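You operate a simulated robot arm through the tools that you are given. There is no shell and no other tool.

The job below is to be done with a simulated robot arm. You get a single attempt, and the scene is never put back.

JOB
Wind blue braid on the black spool up to its rim and take the spool off.
Fine: pink lever over to wind, back at the end; spool on top of the cream step; pinch and drop nothing. Set down upright: black spool with a tall hub. Where these are worked on the way, their far stop is far enough and under half their travel is too little: pink lever on the cream step.
Where things are to end (x, y in the base frame): black spool with a tall hub within 0.05 m of [0.46, 0.35].

Only the result counts: the job must be done as asked and must still hold three seconds after the hand-in. Knocking over, shifting, dropping, spilling or breaking anything else fails it.

ROBOT AND FRAMES
A 6-joint arm with a two-finger parallel gripper, fixed in place. Base frame: the origin is at the foot of the arm, x ahead of it, y to its left, z up. Lengths are in m, angles in rad, forces in N, time in s.
With the tool pointing down near the work surface it reaches from about 0.26 to 0.68 m from the base axis. Its first joint turns from -1.152 to 1.152 rad. Payload 2.9 kg.
The TCP is the grasp point between the finger pads, 0.03 m short of the fingertips. In the tool frame z runs along the fingers and y along their closing line. Largest opening 0.11 m; finger width 0.02, thickness 0.01; the body of the gripper, 0.048 by 0.112 m, starts 0.055 m behind the TCP.
Orientation is that of the tool frame in the base frame, as a unit quaternion [x, y, z, w]. With the fingers straight down and closing along the base's y, the tool's x points along the base's -x, its y along +y and its z along -z.

CONTROLS
- The arm moves only by the tool move_arm. Its argument "rows" is a list of rows, each a list of 6 numbers: the shift along the tool's x, y, z in units of 500 mm (1.0 is 500 mm), then the turn, a rotation vector about the tool's x, y, z in units of 180 degrees (1.0 is 180 degrees). In form: [[tx, ty, tz, ax, ay, az], ...]. A call has 1 to 20 rows; each row is the pose to reach, as a shift and turn from the pose commanded when the call began, along the tool's axes at that moment. "claw" is the finger opening in m, from 0 to 0.11, set as the call begins (left out, the last holds). A call with a number of a shift or a turn outside -1 to 1 is refused whole. A row lasts 0.2 s, in which the tool goes at most 0.05 m and 0.15 rad; a call with a longer step from one row to the next is refused whole, and so is a gripper value outside its range. Where a pose cannot be reached the arm comes as near as it can. A force on the tool above 60 N (or 10 N above the force at the start of the call, whichever is more), or a blocked arm, ends the call early, and 0.2 s more pass. The fingers move at their own pace (about 0.108 m/s each) and stop on an object; they squeeze with about 43 N. The grip force told is the motor's: it shows also when the fingers shut on nothing. Time passes only in rows, and 0.2 s behind the last, so rows that repeat a pose let the fingers close. The reply holds the time, the measured pose of the TCP, the force on the tool along the base axes, the opening and the grip force, in the units named above and with some noise, with the torque about the TCP (base axes, N m) and any sound that the robot's microphone picked up, and new pictures: "show" is both (left out), scene, wrist or none.
- Cameras (640 x 400 px; columns grow to the right, rows downward): "scene" is fixed at [0.0854, 0.4437, 1.3827]; the picture's right is [-0.65, -0.76, 0.00], its down [-0.45, 0.38, -0.81] and it looks along [0.62, -0.52, -0.59] (base axes); focal length 214 px, centre (320, 200). "wrist" rides on the gripper at [0.072, 0.017, -0.103] in the tool frame; the picture's right is [-0.23, 0.97, 0.00], its down [-0.76, -0.18, -0.62] and it looks along [-0.61, -0.14, 0.78] (tool axes); focal length 222 px, centre (320, 200). There is no depth. A picture from a camera that has moved, and an enlarged one, comes with that camera's place and axes in the base frame and with its lens.
- zoom(camera, box): a new picture of the part [left, top, right, bottom] of that camera's present view, enlarged. No time passes.
- close_job(): hands the job in; it is judged then, once.

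Nothing tells you positions but the pictures and the camera data. Unless the task says otherwise, let go and move clear before handing in.

The tools are called as a command line: name --pt "numbers of a row" for each row, then --argument value for the rest, lists and objects as JSON in quotes. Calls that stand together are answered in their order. move_arm: Moves the arm, as the interface text tells. Its arguments: {"type":"object","properties":{"rows":{"type":"array"},"claw":{"type":"number"},"show":{"type":"string","enum":["both","scene","wrist","none"]}},"required":["rows"]} The other tools are called the same way: zoom (camera, box) takes an enlarged picture of a part of a camera's view; close_job () hands the job in.

At the start:

```text
time: 0.0
tcp_pos: [0.2211, 0.2267, 1.3549]
tool_rot: [0.0, 1.0, 0.001, -0.001]
contact_force: [-0.3, 0.0, -0.1]
wrist_torque: [0.02, -0.03, 0.01]
finger_gap: 0.11
grip_force: 0.1
```

scene: 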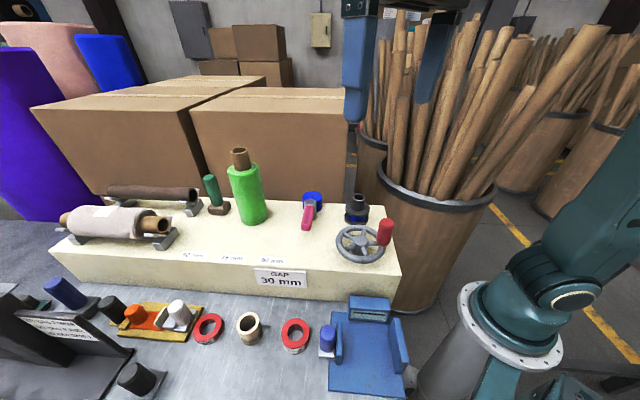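
wrist: 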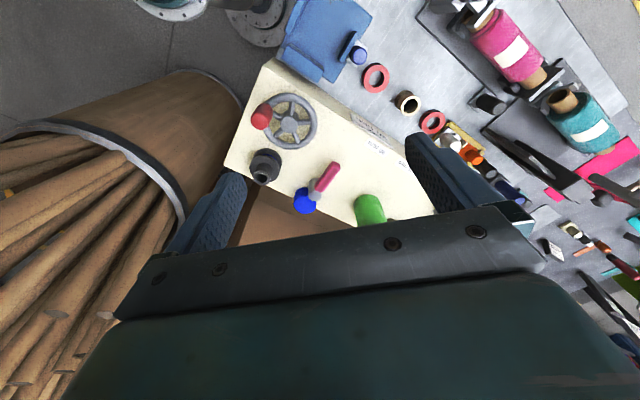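

I see a cream step with a handwheel (red knob), a black spool beside it, a pink lever with a blue base, and a green roll. I'll zoom in to locate these before moving.

zoom --camera "scene" --box '[280, 170, 420, 280]'

zoom --camera "wrist" --box '[220, 70, 400, 230]'

zoom --camera "scene" --box '[40, 140, 320, 300]'

zoom --camera "scene" --box '[0, 260, 440, 400]'

```text
3.64 times, centred on (350, 225) of scene
camera zoom: at [0.0854, 0.4437, 1.3827], right [-0.65, -0.76, 0.0], down [-0.45, 0.38, -0.81], along [0.62, -0.52, -0.59], focal length 780 px, centre (211, 109)
```

zoom: 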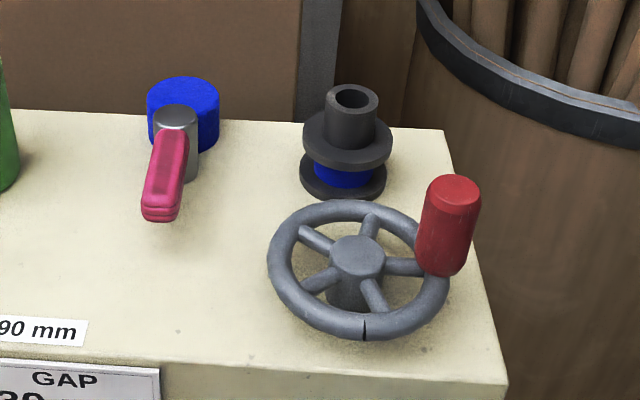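

```text
2.50 times, centred on (310, 150) of wrist
camera zoom: at [0.1489, 0.2439, 1.4579], right [0.23, 0.97, 0.0], down [0.76, -0.18, 0.62], along [0.61, -0.14, -0.78], focal length 555 px, centre (345, 325)
```

zoom: 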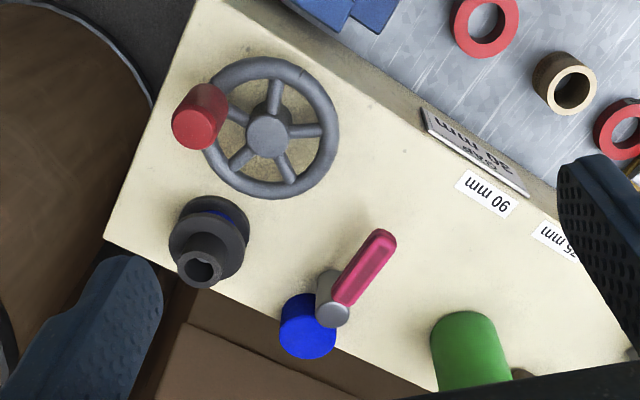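

```text
2.29 times, centred on (180, 220) of scene
camera zoom: at [0.0854, 0.4437, 1.3827], right [-0.65, -0.76, 0.0], down [-0.45, 0.38, -0.81], along [0.62, -0.52, -0.59], focal length 490 px, centre (640, 154)
```

zoom: 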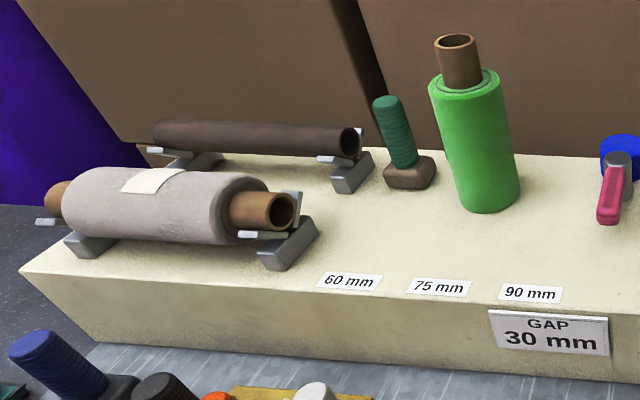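

```text
1.45 times, centred on (220, 330) of scene
camera zoom: at [0.0854, 0.4437, 1.3827], right [-0.65, -0.76, 0.0], down [-0.45, 0.38, -0.81], along [0.62, -0.52, -0.59], focal length 312 px, centre (466, 11)
```

zoom: 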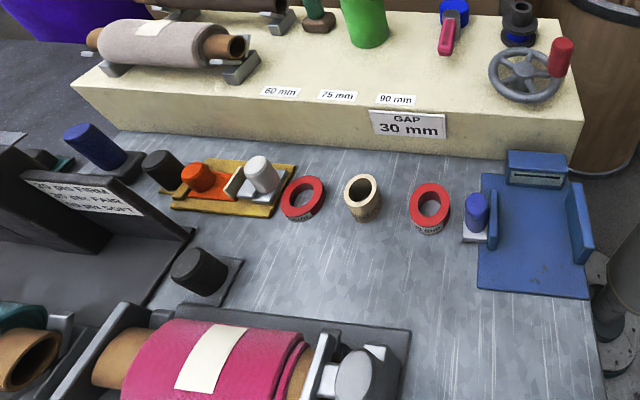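

I've triangulated the main items:

| Item | Position (x, y), z |
|---|---|
| Step top | z≈0.967 |
| Spool hub top | (0.376, 0.066), 1.055 |
| Lever pivot | (0.468, 0.159) |
| Lever tip | (0.41, 0.218), about 1.02 |
| Wheel centre | (0.294, 0.146) |

Next I'll move the wrist camera closer to see the lever and spool.

move_arm --pt "-0.04 -0.015 0.05 0 0 0" --pt "-0.08 -0.03 0.1 0 0 0" --pt "-0.12 -0.045 0.15 0 0 0" --pt "-0.16 -0.06 0.2 0 0 0" --pt "-0.16 -0.06 0.2 0 0 0" --claw 0.0

```text
time: 1.2
tcp_pos: [0.3017, 0.1978, 1.2553]
tool_rot: [0.0, 1.0, 0.0, 0.0]
contact_force: [0.2, -0.2, 0.7]
wrist_torque: [0.0, 0.02, -0.01]
finger_gap: 0.0
grip_force: 38.0
camera wrist: at [0.2285, 0.2134, 1.3577], right [0.23, 0.97, 0.0], down [0.76, -0.18, 0.62], along [0.61, -0.14, -0.78], focal length 222 px, centre (320, 200)
```

scene: 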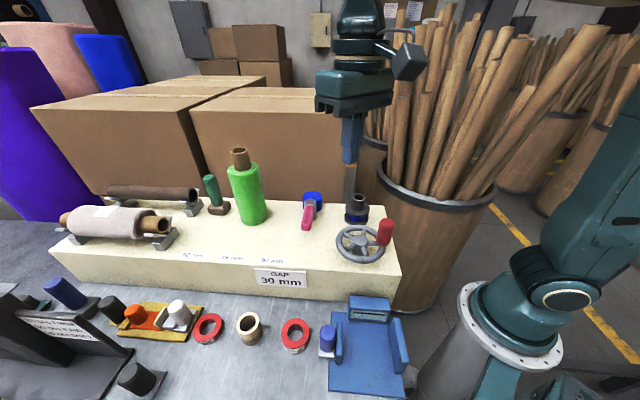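
wrist: 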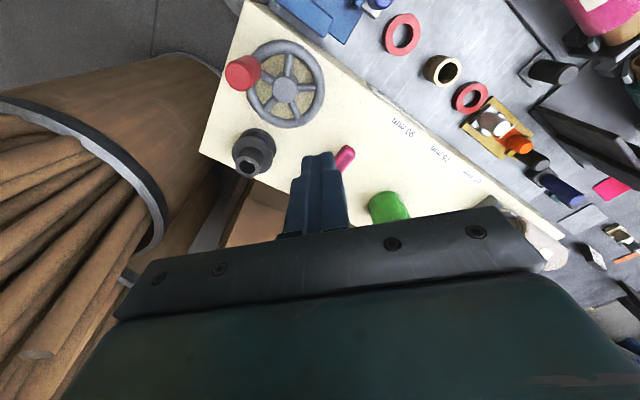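

The closed fingers hide the lever from the wrist camera. I'll shift to +y for a clear view of the lever and spool.

move_arm --pt "0 0.08 0.03 0 0 0" --pt "0 0.16 0.06 0 0 0" --pt "0 0.2 0.1 0 0 0" --pt "0 0.2 0.1 0 0 0" --show "wrist"

zoom --camera "wrist" --box '[140, 60, 340, 210]'

zoom --camera "scene" --box '[295, 180, 375, 235]'

```text
time: 2.2
tcp_pos: [0.3019, 0.2993, 1.2065]
tool_rot: [0.0, 1.0, 0.001, 0.0]
contact_force: [-0.4, 0.7, 0.1]
wrist_torque: [-0.01, -0.02, 0.02]
finger_gap: 0.0
grip_force: 37.2
camera wrist: at [0.229, 0.3158, 1.3093], right [0.23, 0.97, 0.0], down [0.76, -0.18, 0.62], along [0.61, -0.14, -0.78], focal length 222 px, centre (320, 200)
```

wrist: 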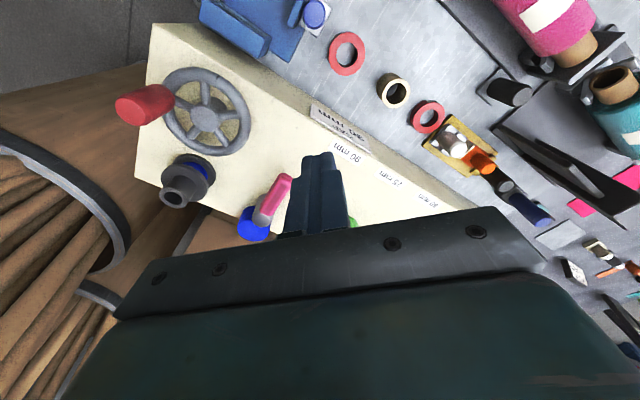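

```text
2.67 times, centred on (240, 135) of wrist
camera zoom: at [0.229, 0.3158, 1.3093], right [0.23, 0.97, 0.0], down [0.76, -0.18, 0.62], along [0.61, -0.14, -0.78], focal length 592 px, centre (533, 373)
```

zoom: 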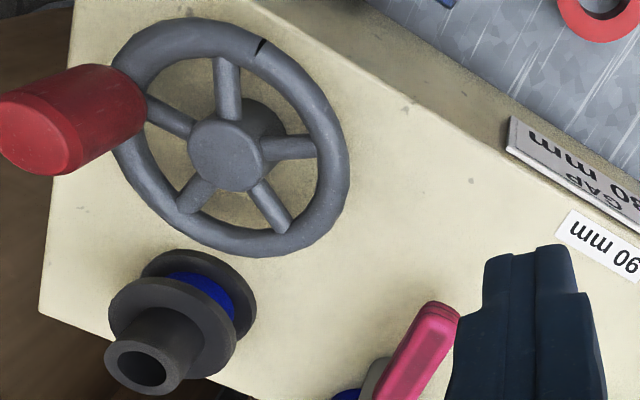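

```text
7.27 times, centred on (335, 208) of scene
camera zoom: at [0.0853, 0.4438, 1.3827], right [-0.65, -0.76, 0.0], down [-0.45, 0.38, -0.81], along [0.62, -0.52, -0.59], focal length 1560 px, centre (211, 146)
```

zoom: 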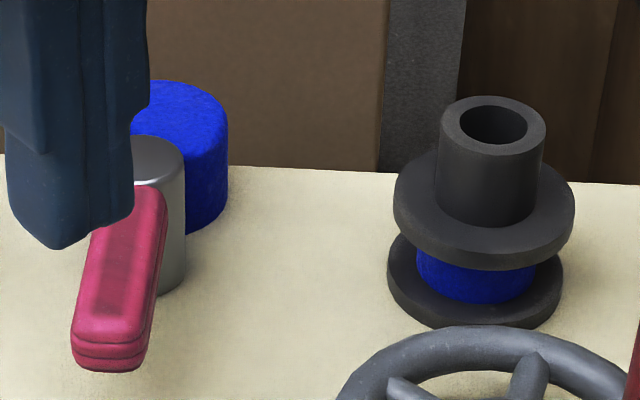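

The lever is horizontal on a post and points square to the front edge of the step. The step itself lies at 45°. I'll move above its up-step side, ready to push it gently toward the spool.

move_arm --pt "-0.06 -0.027 0.0 0 0 0" --pt "-0.12 -0.054 0.04 0 0 0" --pt "-0.18 -0.081 0.08 0 0 0" --pt "-0.24 -0.11 0.12 0 0 0" --pt "-0.306 -0.138 0.153 0 0 0" --pt "-0.306 -0.138 0.153 0 0 0"

zoom --camera "scene" --box '[260, 160, 380, 240]'

```text
time: 3.6
tcp_pos: [0.4555, 0.2312, 1.1272]
tool_rot: [0.001, 1.0, 0.001, 0.0]
contact_force: [0.3, -0.4, 0.8]
wrist_torque: [0.03, 0.02, 0.0]
finger_gap: 0.0002
grip_force: 37.5
camera wrist: at [0.383, 0.2468, 1.2292], right [0.23, 0.97, 0.0], down [0.76, -0.18, 0.62], along [0.61, -0.14, -0.78], focal length 222 px, centre (320, 200)
```

scene: 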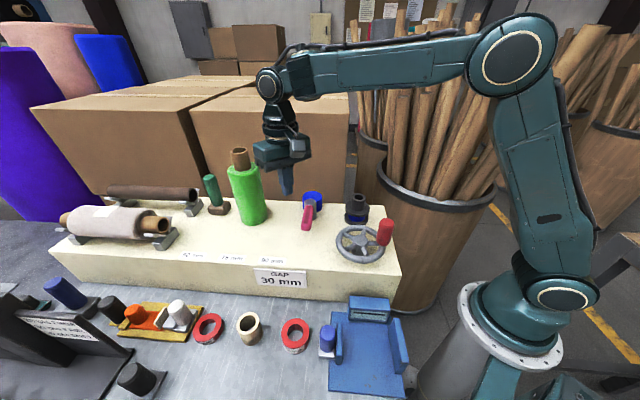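
wrist: 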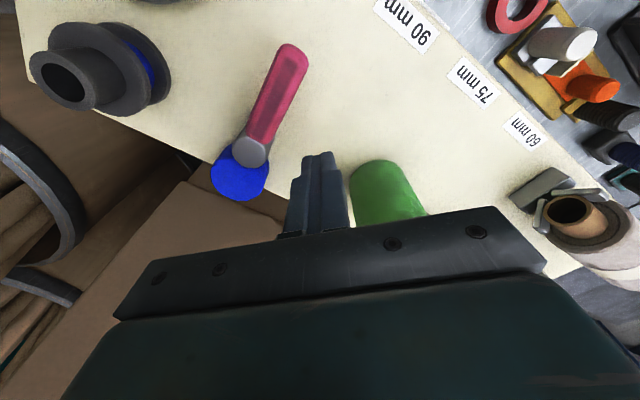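

```text
5.00 times, centred on (320, 200) of scene
camera zoom: at [0.0854, 0.4437, 1.3827], right [-0.65, -0.76, 0.0], down [-0.45, 0.38, -0.81], along [0.62, -0.52, -0.59], focal length 1072 px, centre (320, 200)
```

zoom: 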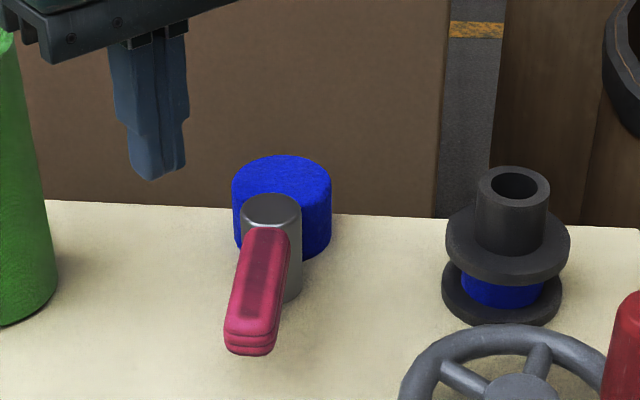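

The pivot is at about (0.466, 0.158) and the lever tip at about (0.394, 0.225, 1.03). I'll lower the closed fingers beside the lever.

move_arm --pt "0 0 0.07 0 0 0" --pt "0 0 0.14 0 0 0" --pt "0 0 0.196 0 0 0" --pt "0 0 0.196 0 0 0"

zoom --camera "scene" --box '[260, 160, 380, 240]'

```text
time: 4.6
tcp_pos: [0.4566, 0.2314, 1.0291]
tool_rot: [0.0, 1.0, 0.001, 0.0]
contact_force: [-0.2, 0.3, 0.3]
wrist_torque: [-0.03, 0.02, 0.02]
finger_gap: 0.0
grip_force: 38.1
camera wrist: at [0.3838, 0.2477, 1.1325], right [0.23, 0.97, 0.0], down [0.76, -0.18, 0.62], along [0.61, -0.14, -0.78], focal length 222 px, centre (320, 200)
```

scene: 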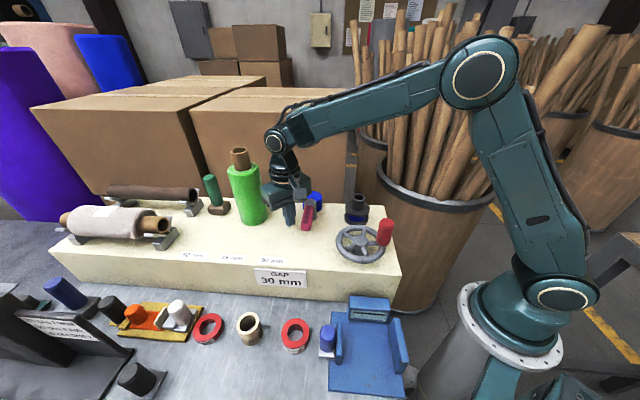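
wrist: 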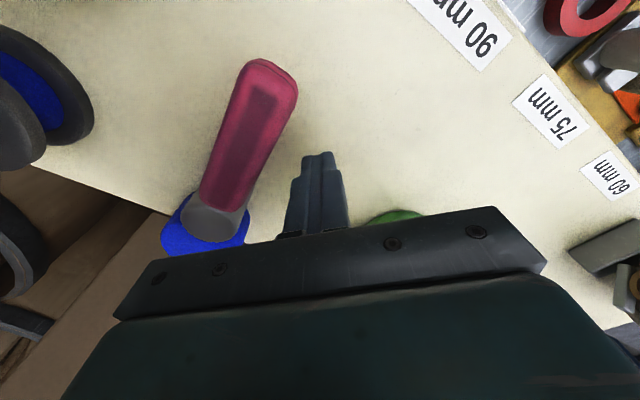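

```text
5.00 times, centred on (320, 200) of scene
camera zoom: at [0.0854, 0.4437, 1.3827], right [-0.65, -0.76, 0.0], down [-0.45, 0.38, -0.81], along [0.62, -0.52, -0.59], focal length 1072 px, centre (320, 200)
```

zoom: 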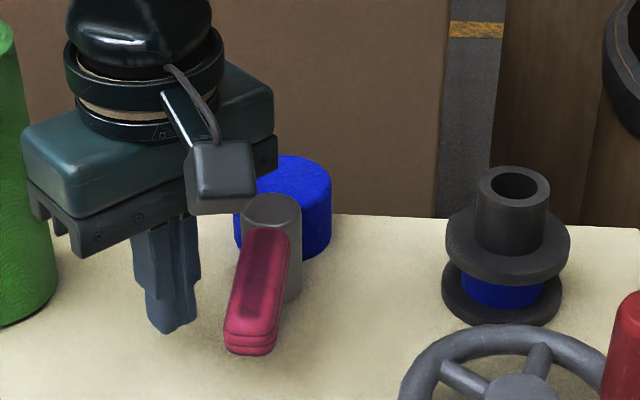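

The fingers are beside the lever at handle height. I'll push toward the spool along an arc around the pivot.

move_arm --pt "0.0292 -0.0152 0 0 0 0" --pt "0.0512 -0.0256 0 0 0 0" --pt "0.0612 -0.0326 0 0 0 0" --pt "0.0712 -0.0396 0 0 0 0" --pt "0.0774 -0.0455 0 0 0 0" --pt "0.0836 -0.0514 0 0 0 0"

zoom --camera "scene" --box '[260, 160, 380, 240]'

```text
time: 6.0
tcp_pos: [0.413, 0.2038, 1.0295]
tool_rot: [-0.001, 1.0, 0.001, -0.001]
contact_force: [2.3, 2.6, 1.7]
wrist_torque: [0.0, 0.03, 0.03]
finger_gap: 0.0001
grip_force: 37.4
camera wrist: at [0.3404, 0.2206, 1.1333], right [0.23, 0.97, 0.0], down [0.76, -0.18, 0.62], along [0.61, -0.14, -0.78], focal length 222 px, centre (320, 200)
```

scene: 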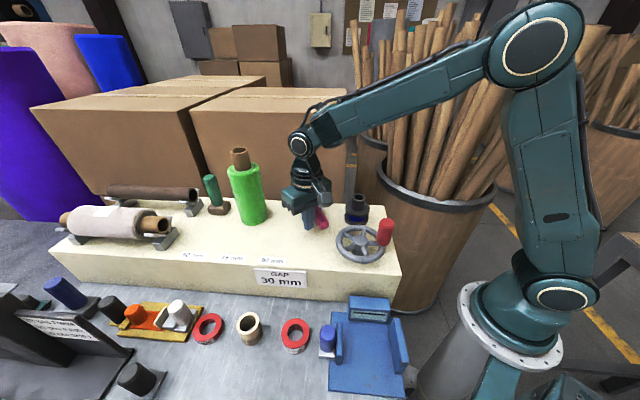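
wrist: 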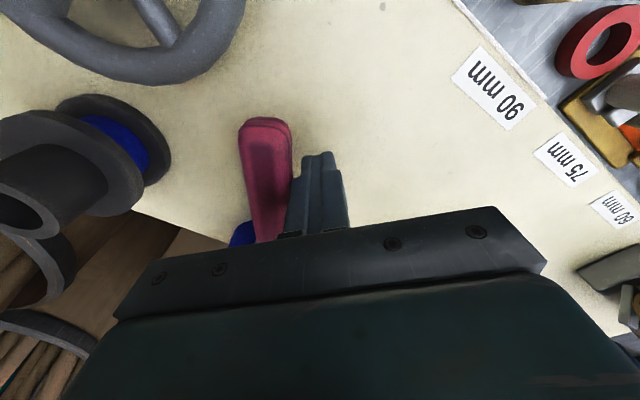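

```text
5.00 times, centred on (320, 200) of scene
camera zoom: at [0.0854, 0.4438, 1.3826], right [-0.65, -0.76, 0.0], down [-0.45, 0.38, -0.81], along [0.62, -0.52, -0.59], focal length 1072 px, centre (320, 200)
```

zoom: 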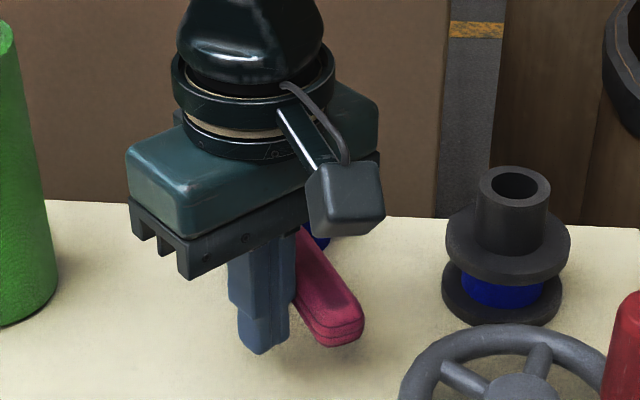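

The lever moves freely under about 3.5 N. It has turned from about 137° to about 162°, so this is the right direction. I'll keep going in small steps toward its far stop.

move_arm --pt "0.008 -0.011 0 0 0 0" --pt "0.0152 -0.0216 0 0 0 0" --pt "0.021 -0.033 0 0 0 0" --pt "0.0256 -0.0438 0 0 0 0"

zoom --camera "scene" --box '[280, 170, 420, 280]'

```text
time: 7.0
tcp_pos: [0.4008, 0.1821, 1.0302]
tool_rot: [0.0, 1.0, 0.002, 0.0]
contact_force: [2.1, 3.9, 0.2]
wrist_torque: [-0.03, 0.02, 0.07]
finger_gap: 0.0
grip_force: 37.6
camera wrist: at [0.3277, 0.1988, 1.1335], right [0.23, 0.97, 0.0], down [0.76, -0.18, 0.62], along [0.61, -0.14, -0.78], focal length 222 px, centre (320, 200)
```

scene: 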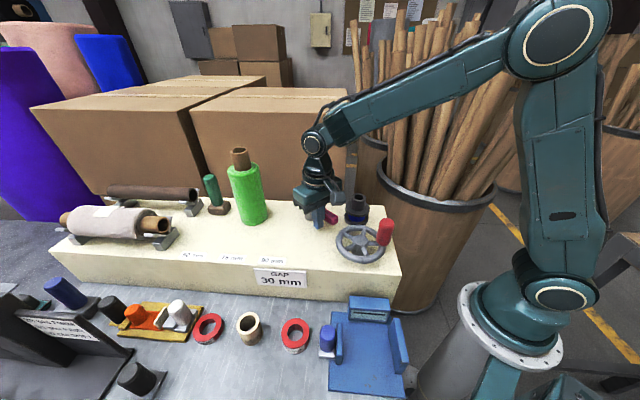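
wrist: 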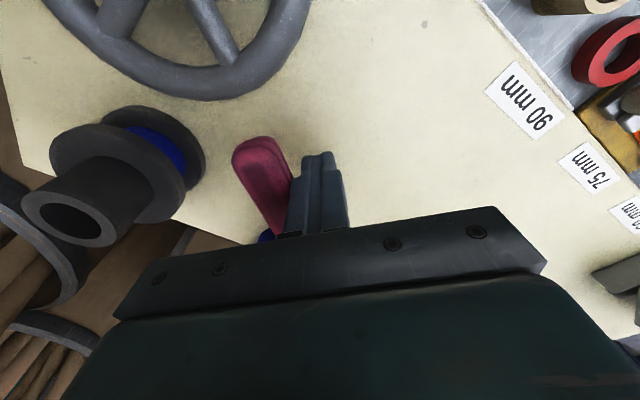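

```text
3.64 times, centred on (350, 225) of scene
camera zoom: at [0.0854, 0.4439, 1.3826], right [-0.65, -0.76, 0.0], down [-0.45, 0.38, -0.81], along [0.62, -0.52, -0.59], focal length 780 px, centre (211, 109)
```

zoom: 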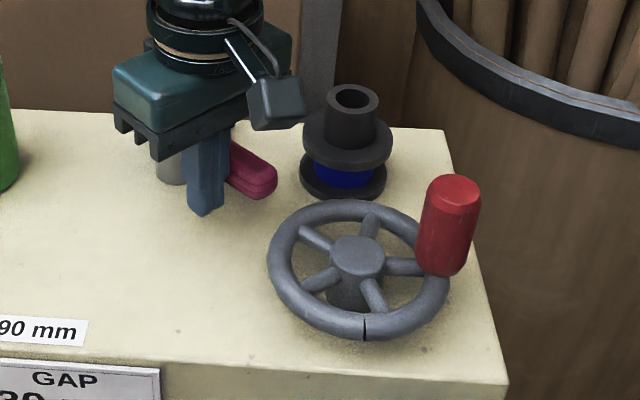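

The lever is at about 184° and still moves easily. I'll continue along the arc.

move_arm --pt "0.005 -0.012 0 0 0 0" --pt "0.0076 -0.0238 0 0 0 0" --pt "0.009 -0.036 0 0 0 0" --pt "0.0096 -0.0482 0 0 0 0"

zoom --camera "scene" --box '[280, 170, 420, 280]'

```text
time: 7.6
tcp_pos: [0.3983, 0.1809, 1.0305]
tool_rot: [-0.013, 1.0, 0.009, 0.007]
contact_force: [6.0, 17.0, -6.6]
wrist_torque: [0.02, 0.1, 0.25]
finger_gap: 0.0
grip_force: 37.3
stopped in row 2: the force on the tool passed its limit at 68 N (the readings are from after the stop); the commanded pose is now the measured one
camera wrist: at [0.3247, 0.1935, 1.1331], right [0.2, 0.98, 0.02], down [0.76, -0.17, 0.63], along [0.62, -0.11, -0.77], focal length 222 px, centre (320, 200)
```

scene: 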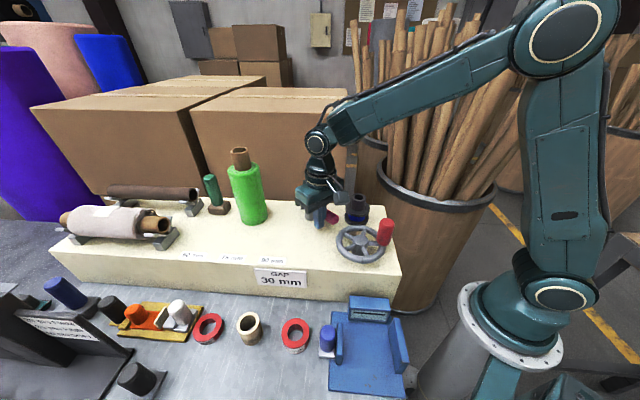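
wrist: 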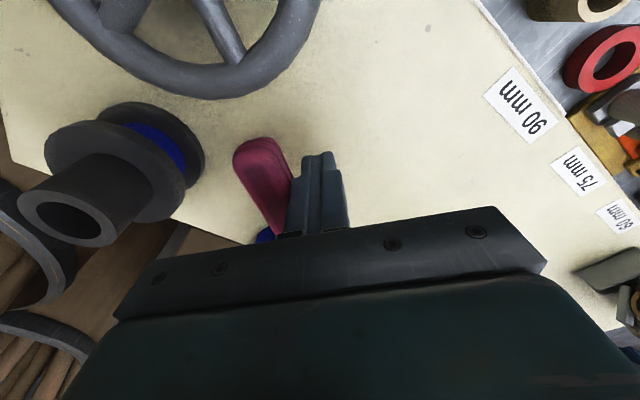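

```text
3.64 times, centred on (350, 225) of scene
camera zoom: at [0.0856, 0.4442, 1.3825], right [-0.65, -0.76, 0.0], down [-0.45, 0.38, -0.81], along [0.62, -0.52, -0.59], focal length 780 px, centre (211, 109)
```

zoom: 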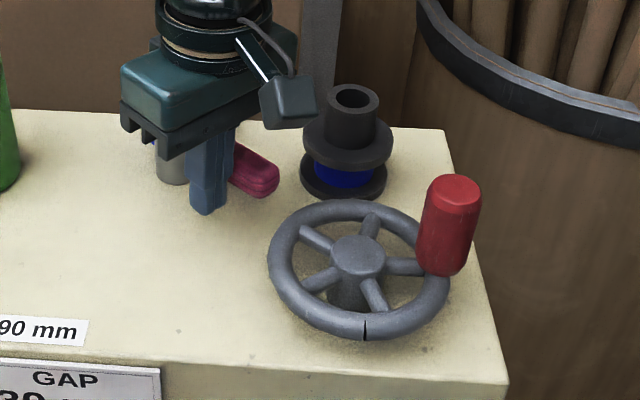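

The lever hit its far stop after about 50° of travel. I'll back off to +y, rise clear, and see whether the spool winds by itself or needs the wheel.

move_arm --pt "0 0.03 0 0 0 0" --pt "0 0.06 0 0 0 0" --pt "0 0.08 -0.06 0 0 0" --pt "0 0.08 -0.14 0 0 0" --pt "0 0.08 -0.2 0 0 0"

zoom --camera "scene" --box '[280, 170, 420, 280]'

zoom --camera "scene" --box '[330, 180, 390, 225]'

```text
time: 8.8
tcp_pos: [0.3963, 0.2162, 1.1322]
tool_rot: [-0.011, 1.0, 0.008, 0.007]
contact_force: [0.8, 0.0, 0.0]
wrist_torque: [-0.03, 0.0, -0.02]
finger_gap: 0.0001
grip_force: 38.1
camera wrist: at [0.3218, 0.2302, 1.235], right [0.21, 0.98, 0.02], down [0.76, -0.17, 0.63], along [0.62, -0.12, -0.78], focal length 222 px, centre (320, 200)
```

scene: 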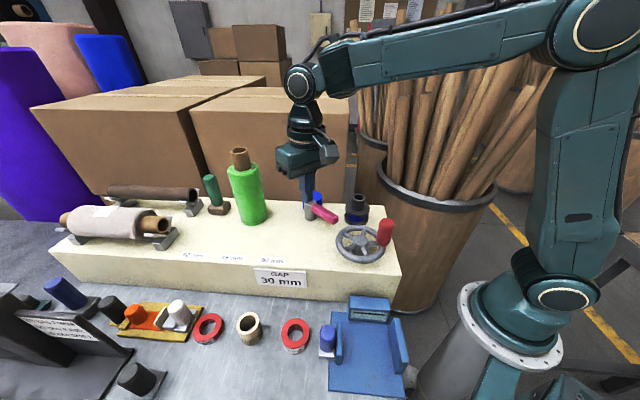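
wrist: 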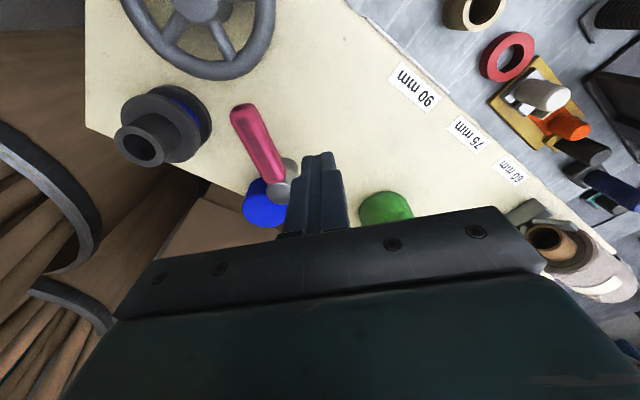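

```text
3.64 times, centred on (350, 225) of scene
camera zoom: at [0.0853, 0.4437, 1.3827], right [-0.65, -0.76, 0.0], down [-0.45, 0.38, -0.81], along [0.62, -0.52, -0.59], focal length 780 px, centre (211, 109)
```

zoom: 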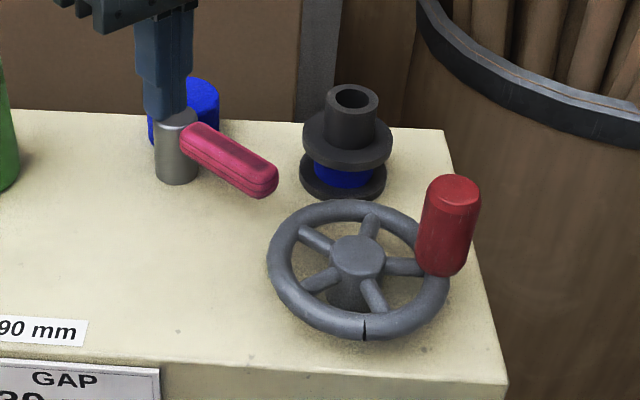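

```text
8.89 times, centred on (360, 202) of scene
camera zoom: at [0.0853, 0.4437, 1.3827], right [-0.65, -0.76, 0.0], down [-0.45, 0.38, -0.81], along [0.62, -0.52, -0.59], focal length 1906 px, centre (-36, 178)
```

zoom: 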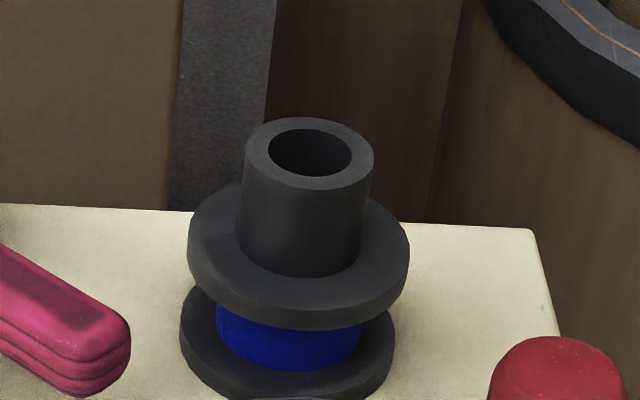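

Nothing winds by itself so far: the blue is about 147 px wide against about 218 px for the flange. Cranking the wheel is probably needed. The wheel is centred at about (0.294, 0.143), and its knob at about (0.2525, 0.115) has its top near z = 1.078. I'll straighten the tool, wait, and compare the spool again.

move_arm --pt "0 0 0 0.0051 0.0045 0.007" --pt "0 0 -0.02 0.0051 0.0045 0.007" --pt "0 0 -0.04 0.0051 0.0045 0.007" --pt "0 0 -0.04 0.0051 0.0045 0.007" --pt "0 0 -0.04 0.0051 0.0045 0.007" --pt "0 0 -0.04 0.0051 0.0045 0.007" --pt "0 0 -0.04 0.0051 0.0045 0.007" --pt "0 0 -0.04 0.0051 0.0045 0.007" --show "wrist"

zoom --camera "scene" --box '[330, 180, 390, 225]'

```text
time: 10.6
tcp_pos: [0.396, 0.216, 1.1524]
tool_rot: [0.0, 1.0, 0.0, 0.0]
contact_force: [0.1, -0.2, 0.6]
wrist_torque: [0.0, -0.01, 0.01]
finger_gap: 0.0
grip_force: 38.2
camera wrist: at [0.3244, 0.2331, 1.2554], right [0.23, 0.97, 0.0], down [0.76, -0.18, 0.62], along [0.61, -0.14, -0.78], focal length 222 px, centre (320, 200)
```

wrist: 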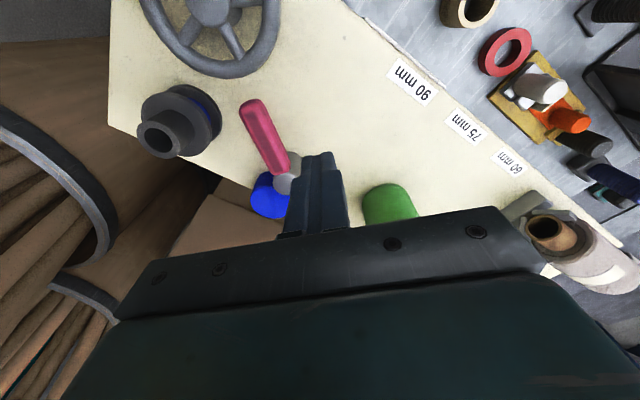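

```text
8.89 times, centred on (360, 202) of scene
camera zoom: at [0.0854, 0.4437, 1.3827], right [-0.65, -0.76, 0.0], down [-0.45, 0.38, -0.81], along [0.62, -0.52, -0.59], focal length 1906 px, centre (-36, 178)
```

zoom: 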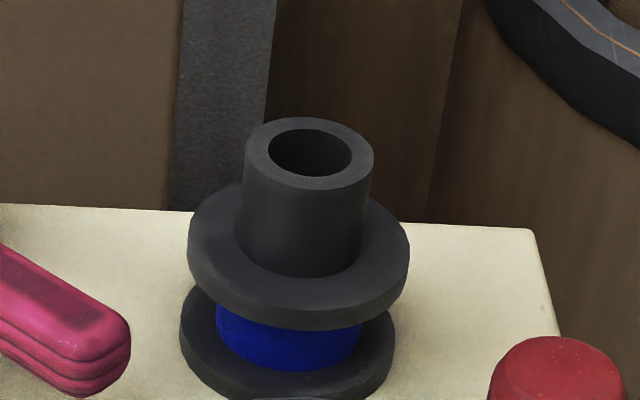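

There's no change, so the wheel has to be cranked. I'll move the closed fingers above a spot behind the knob for a counter-clockwise push.

move_arm --pt "0.06 -0.026 0 0 0 0" --pt "0.12 -0.053 0 0 0 0" --pt "0.18 -0.079 0 0 0 0" --pt "0.24 -0.106 0 0 0 0" --pt "0.304 -0.132 0 0 0 0" --pt "0.304 -0.132 0 0 0 0"

zoom --camera "scene" --box '[310, 180, 430, 280]'

zoom --camera "wrist" --box '[180, 60, 420, 220]'

```text
time: 12.0
tcp_pos: [0.2434, 0.1495, 1.1493]
tool_rot: [-0.001, 1.0, -0.001, 0.0]
contact_force: [0.0, 0.7, 0.6]
wrist_torque: [-0.07, 0.01, 0.02]
finger_gap: 0.0002
grip_force: 37.6
camera wrist: at [0.1711, 0.1668, 1.2532], right [0.23, 0.97, 0.0], down [0.76, -0.18, 0.62], along [0.61, -0.14, -0.78], focal length 222 px, centre (320, 200)
```

scene: 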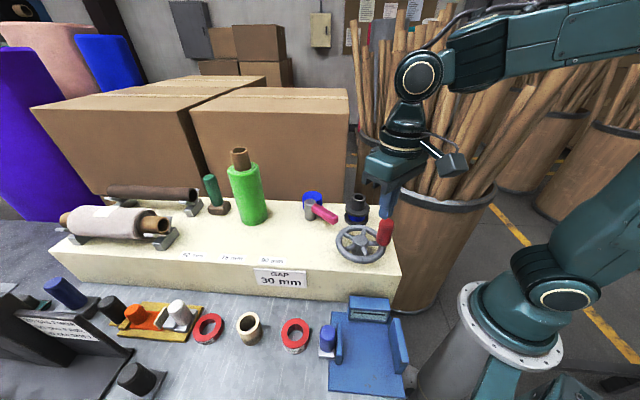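
wrist: 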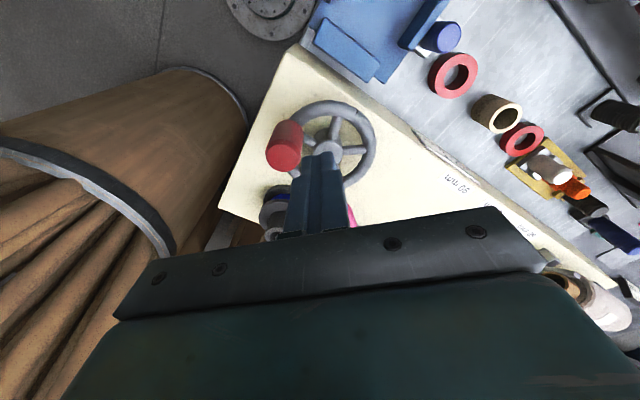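

```text
4.00 times, centred on (370, 230) of scene
camera zoom: at [0.0853, 0.4437, 1.3827], right [-0.65, -0.76, 0.0], down [-0.45, 0.38, -0.81], along [0.62, -0.52, -0.59], focal length 858 px, centre (120, 80)
```

zoom: 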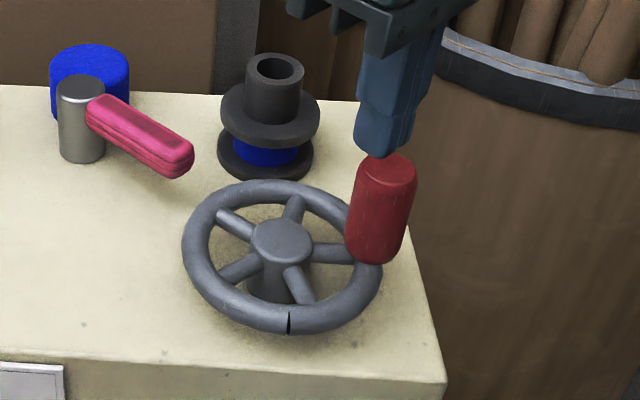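

```text
2.50 times, centred on (300, 140) of wrist
camera zoom: at [0.1711, 0.1668, 1.2532], right [0.23, 0.97, 0.0], down [0.76, -0.18, 0.62], along [0.61, -0.14, -0.78], focal length 555 px, centre (370, 350)
```

zoom: 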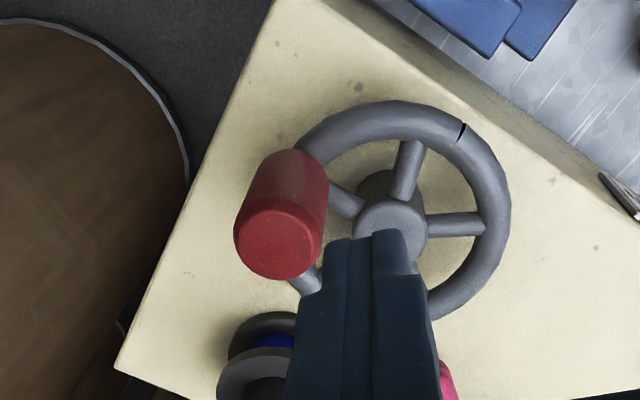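

The knob is at about (0.255, 0.113) and the fingers are roughly 37 mm behind it. I'll lower them beside the knob with the tips above the rim.

move_arm --pt "0 0 0.07 0 0 0" --pt "0 0 0.14 0 0 0" --pt "0 0 0.188 0 0 0" --pt "0 0 0.188 0 0 0"

zoom --camera "scene" --box '[310, 180, 430, 280]'

zoom --camera "wrist" --box '[180, 60, 420, 220]'

```text
time: 13.0
tcp_pos: [0.2458, 0.1509, 1.0555]
tool_rot: [0.0, 1.0, 0.001, 0.0]
contact_force: [-0.1, 0.2, 0.2]
wrist_torque: [0.01, 0.02, 0.01]
finger_gap: 0.0001
grip_force: 37.5
camera wrist: at [0.1721, 0.1669, 1.159], right [0.23, 0.97, 0.0], down [0.76, -0.18, 0.62], along [0.61, -0.14, -0.78], focal length 222 px, centre (320, 200)
```

scene: 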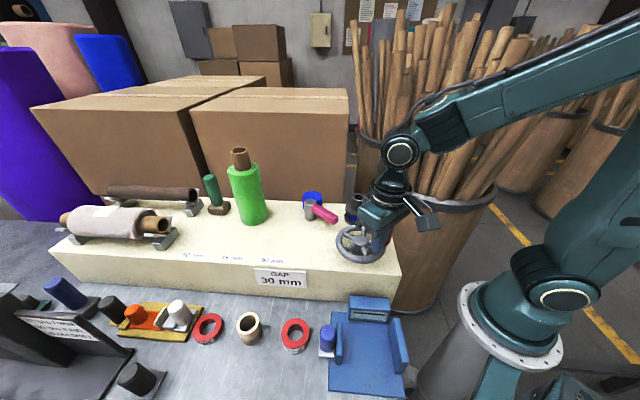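
wrist: 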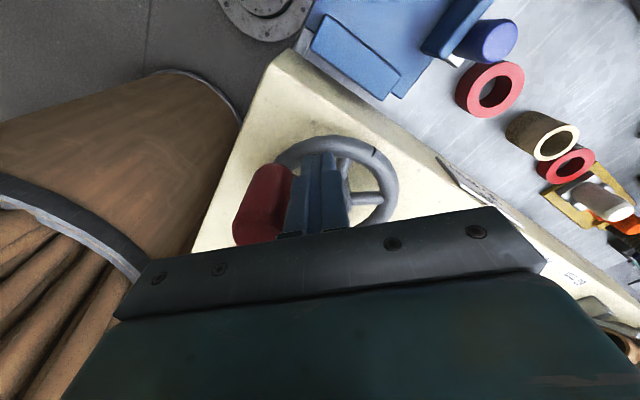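

```text
4.00 times, centred on (370, 230) of scene
camera zoom: at [0.0854, 0.4437, 1.3827], right [-0.65, -0.76, 0.0], down [-0.45, 0.38, -0.81], along [0.62, -0.52, -0.59], focal length 858 px, centre (120, 80)
```

zoom: 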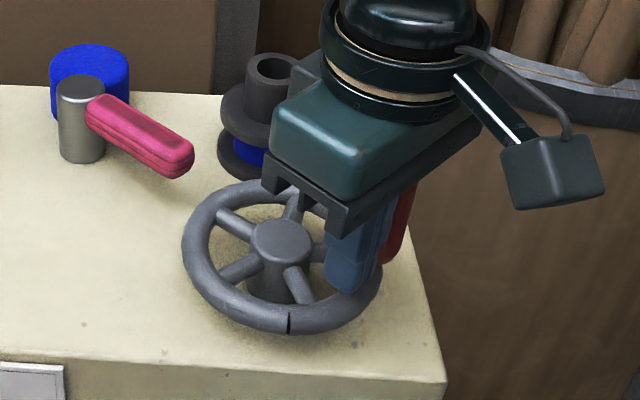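

```text
2.50 times, centred on (300, 140) of wrist
camera zoom: at [0.1721, 0.1669, 1.159], right [0.23, 0.97, 0.0], down [0.76, -0.18, 0.62], along [0.61, -0.14, -0.78], focal length 555 px, centre (370, 350)
```

zoom: 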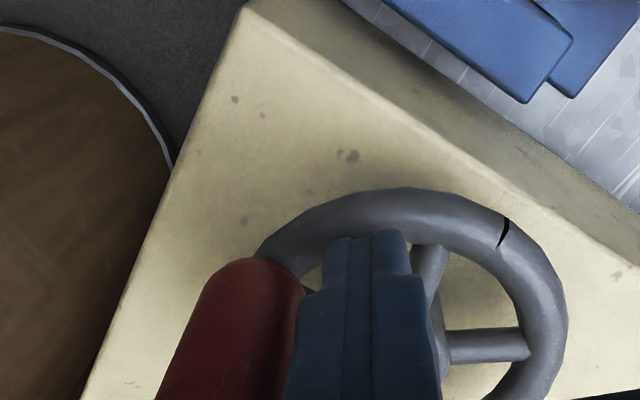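

Everything is clear. I'll push the knob counter-clockwise for about a third of a turn and check the wheel mark and the spool.

move_arm --pt "-0.0018 -0.0314 0 0 0 0" --pt "-0.0134 -0.0606 0 0 0 0" --pt "-0.0336 -0.0844 0 0 0 0" --pt "-0.0602 -0.101 0 0 0 0" --pt "-0.0904 -0.1086 0 0 0 0" --pt "-0.1216 -0.1064 0 0 0 0"

zoom --camera "scene" --box '[310, 180, 430, 280]'

zoom --camera "scene" --box '[330, 180, 390, 225]'

```text
time: 13.5
tcp_pos: [0.2445, 0.1435, 1.0562]
tool_rot: [-0.019, 1.0, 0.01, -0.001]
contact_force: [-6.5, 23.1, -3.9]
wrist_torque: [-0.44, -0.11, 0.07]
finger_gap: 0.0
grip_force: 38.0
stopped in row 2: the force on the tool passed its limit at 83 N (the readings are from after the stop); the commanded pose is now the measured one
camera wrist: at [0.1722, 0.1542, 1.1604], right [0.19, 0.98, 0.02], down [0.77, -0.16, 0.62], along [0.61, -0.1, -0.79], focal length 222 px, centre (320, 200)
```

scene: 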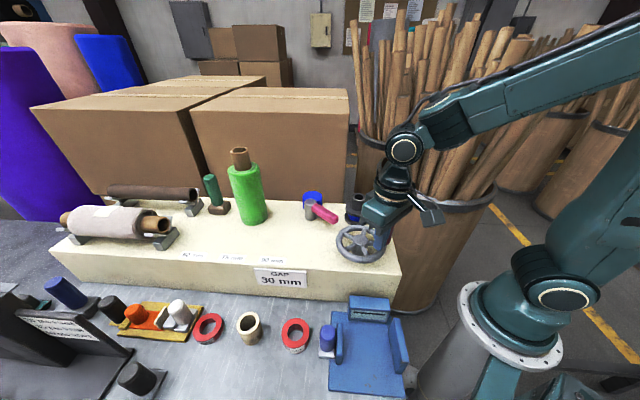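
wrist: 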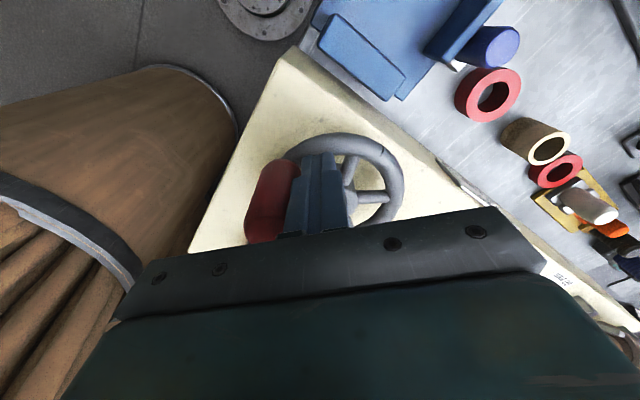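

```text
4.00 times, centred on (370, 230) of scene
camera zoom: at [0.0852, 0.4445, 1.3824], right [-0.65, -0.76, 0.0], down [-0.45, 0.38, -0.81], along [0.62, -0.52, -0.59], focal length 858 px, centre (120, 80)
```

zoom: 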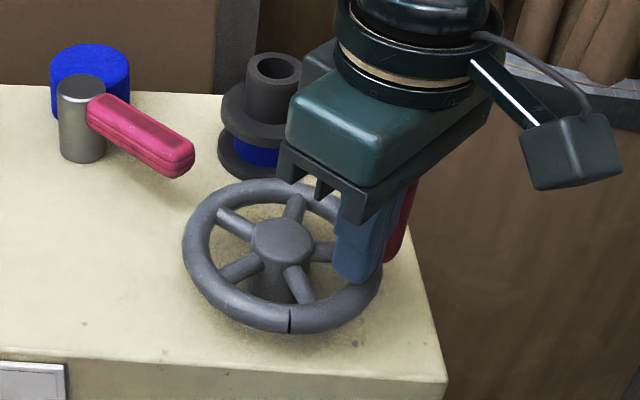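

```text
8.89 times, centred on (360, 202) of scene
camera zoom: at [0.0852, 0.4445, 1.3824], right [-0.65, -0.76, 0.0], down [-0.45, 0.38, -0.81], along [0.62, -0.52, -0.59], focal length 1906 px, centre (-36, 178)
```

zoom: 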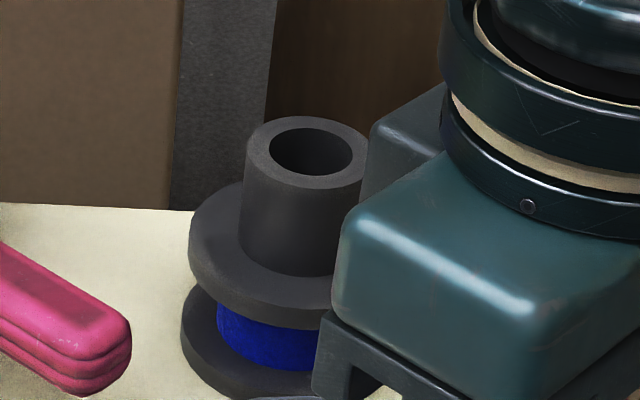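

The wheel didn't move counter-clockwise: it was blocked at 83 N and the mark hasn't shifted. I'll back off, rise, straighten the tool, and then try clockwise.

move_arm --pt "0 0.02 0 0.0064 -0.0006 0.0121" --pt "0 0.03 -0.04 0.0064 -0.0006 0.0121" --pt "0 0.03 -0.12 0.0064 -0.0006 0.0121" --pt "0 0.03 -0.19 0.0064 -0.0006 0.0121" --pt "0 0.03 -0.19 0.0064 -0.0006 0.0121"

zoom --camera "scene" --box '[310, 180, 430, 280]'

zoom --camera "wrist" --box '[180, 60, 420, 220]'

```text
time: 14.7
tcp_pos: [0.2447, 0.1536, 1.1513]
tool_rot: [0.005, 1.0, -0.002, 0.0]
contact_force: [0.9, 0.9, 0.4]
wrist_torque: [0.02, 0.04, 0.0]
finger_gap: 0.0
grip_force: 37.8
camera wrist: at [0.1729, 0.1717, 1.2548], right [0.23, 0.97, 0.0], down [0.76, -0.18, 0.62], along [0.61, -0.15, -0.78], focal length 222 px, centre (320, 200)
```

scene: 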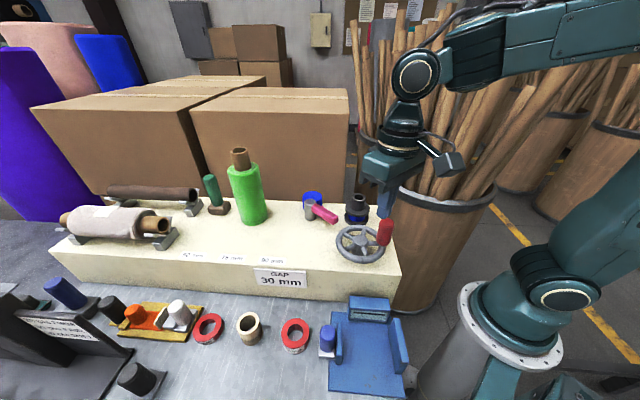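
wrist: 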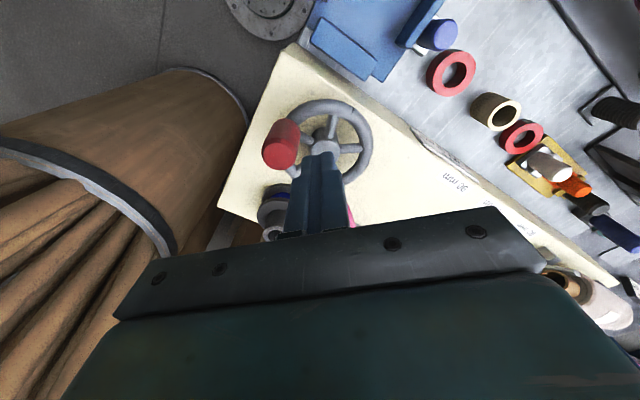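

```text
4.00 times, centred on (370, 230) of scene
camera zoom: at [0.0854, 0.4437, 1.3827], right [-0.65, -0.76, 0.0], down [-0.45, 0.38, -0.81], along [0.62, -0.52, -0.59], focal length 858 px, centre (120, 80)
```

zoom: 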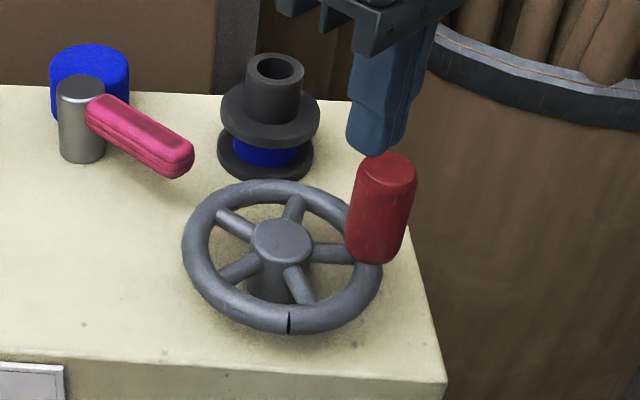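

```text
2.50 times, centred on (300, 140) of wrist
camera zoom: at [0.1729, 0.1717, 1.2548], right [0.23, 0.97, 0.0], down [0.76, -0.18, 0.62], along [0.61, -0.15, -0.78], focal length 555 px, centre (370, 350)
```

zoom: 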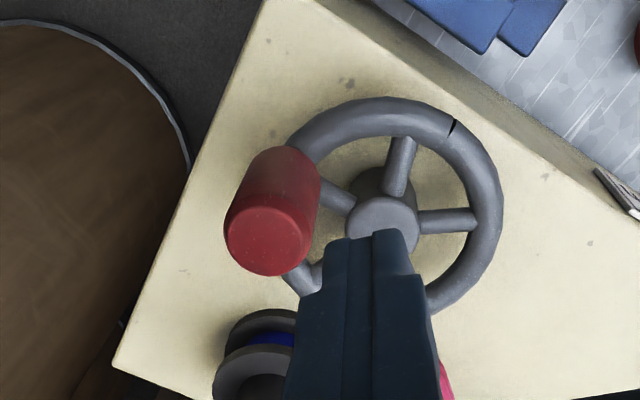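

The wheel is unchanged. I'll move over the knob to its other side and lower there for a clockwise push.

move_arm --pt "-0.045 -0.0586 0 -0.0013 0 -0.0032" --pt "-0.0896 -0.1172 0 -0.0013 0 -0.0032" --pt "-0.0896 -0.1172 0 -0.0013 0 -0.0032"

zoom --camera "scene" --box '[310, 180, 430, 280]'

zoom --camera "wrist" --box '[180, 60, 420, 220]'

```text
time: 15.5
tcp_pos: [0.2919, 0.0936, 1.1529]
tool_rot: [-0.002, 1.0, 0.0, 0.0]
contact_force: [0.3, 0.3, 0.0]
wrist_torque: [0.0, 0.01, 0.03]
finger_gap: 0.0
grip_force: 37.8
camera wrist: at [0.2179, 0.1104, 1.2564], right [0.22, 0.97, 0.0], down [0.76, -0.18, 0.62], along [0.61, -0.14, -0.78], focal length 222 px, centre (320, 200)
```

scene: 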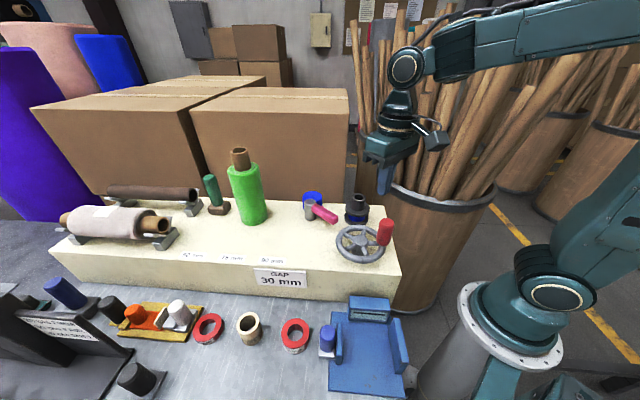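
wrist: 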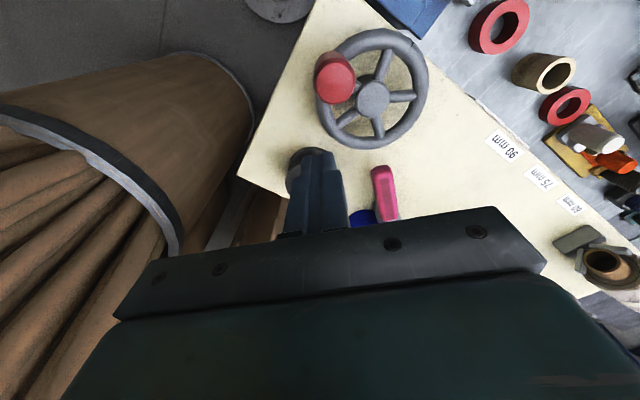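

```text
4.00 times, centred on (370, 230) of scene
camera zoom: at [0.0854, 0.4437, 1.3827], right [-0.65, -0.76, 0.0], down [-0.45, 0.38, -0.81], along [0.62, -0.52, -0.59], focal length 858 px, centre (120, 80)
```

zoom: 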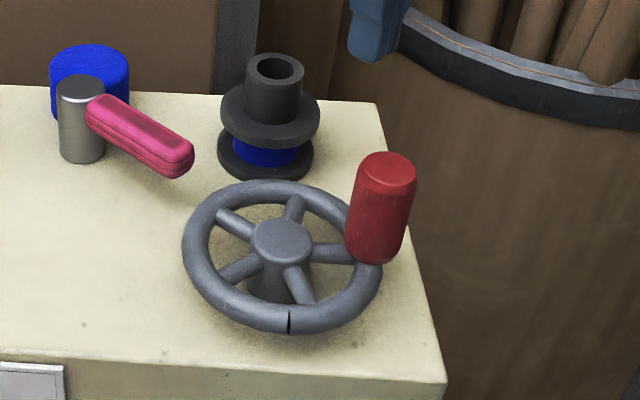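

```text
2.50 times, centred on (300, 140) of wrist
camera zoom: at [0.2179, 0.1104, 1.2564], right [0.22, 0.97, 0.0], down [0.76, -0.18, 0.62], along [0.61, -0.14, -0.78], focal length 555 px, centre (370, 350)
```

zoom: 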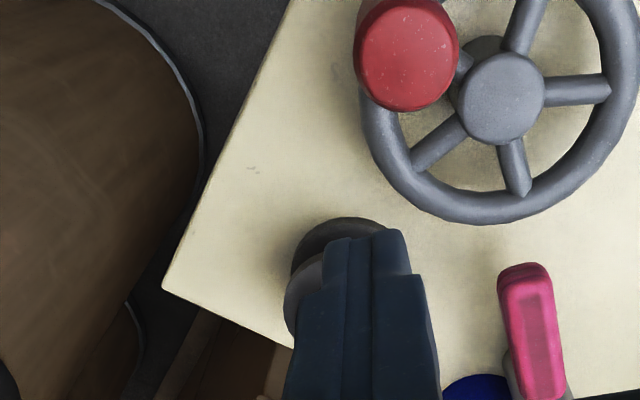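

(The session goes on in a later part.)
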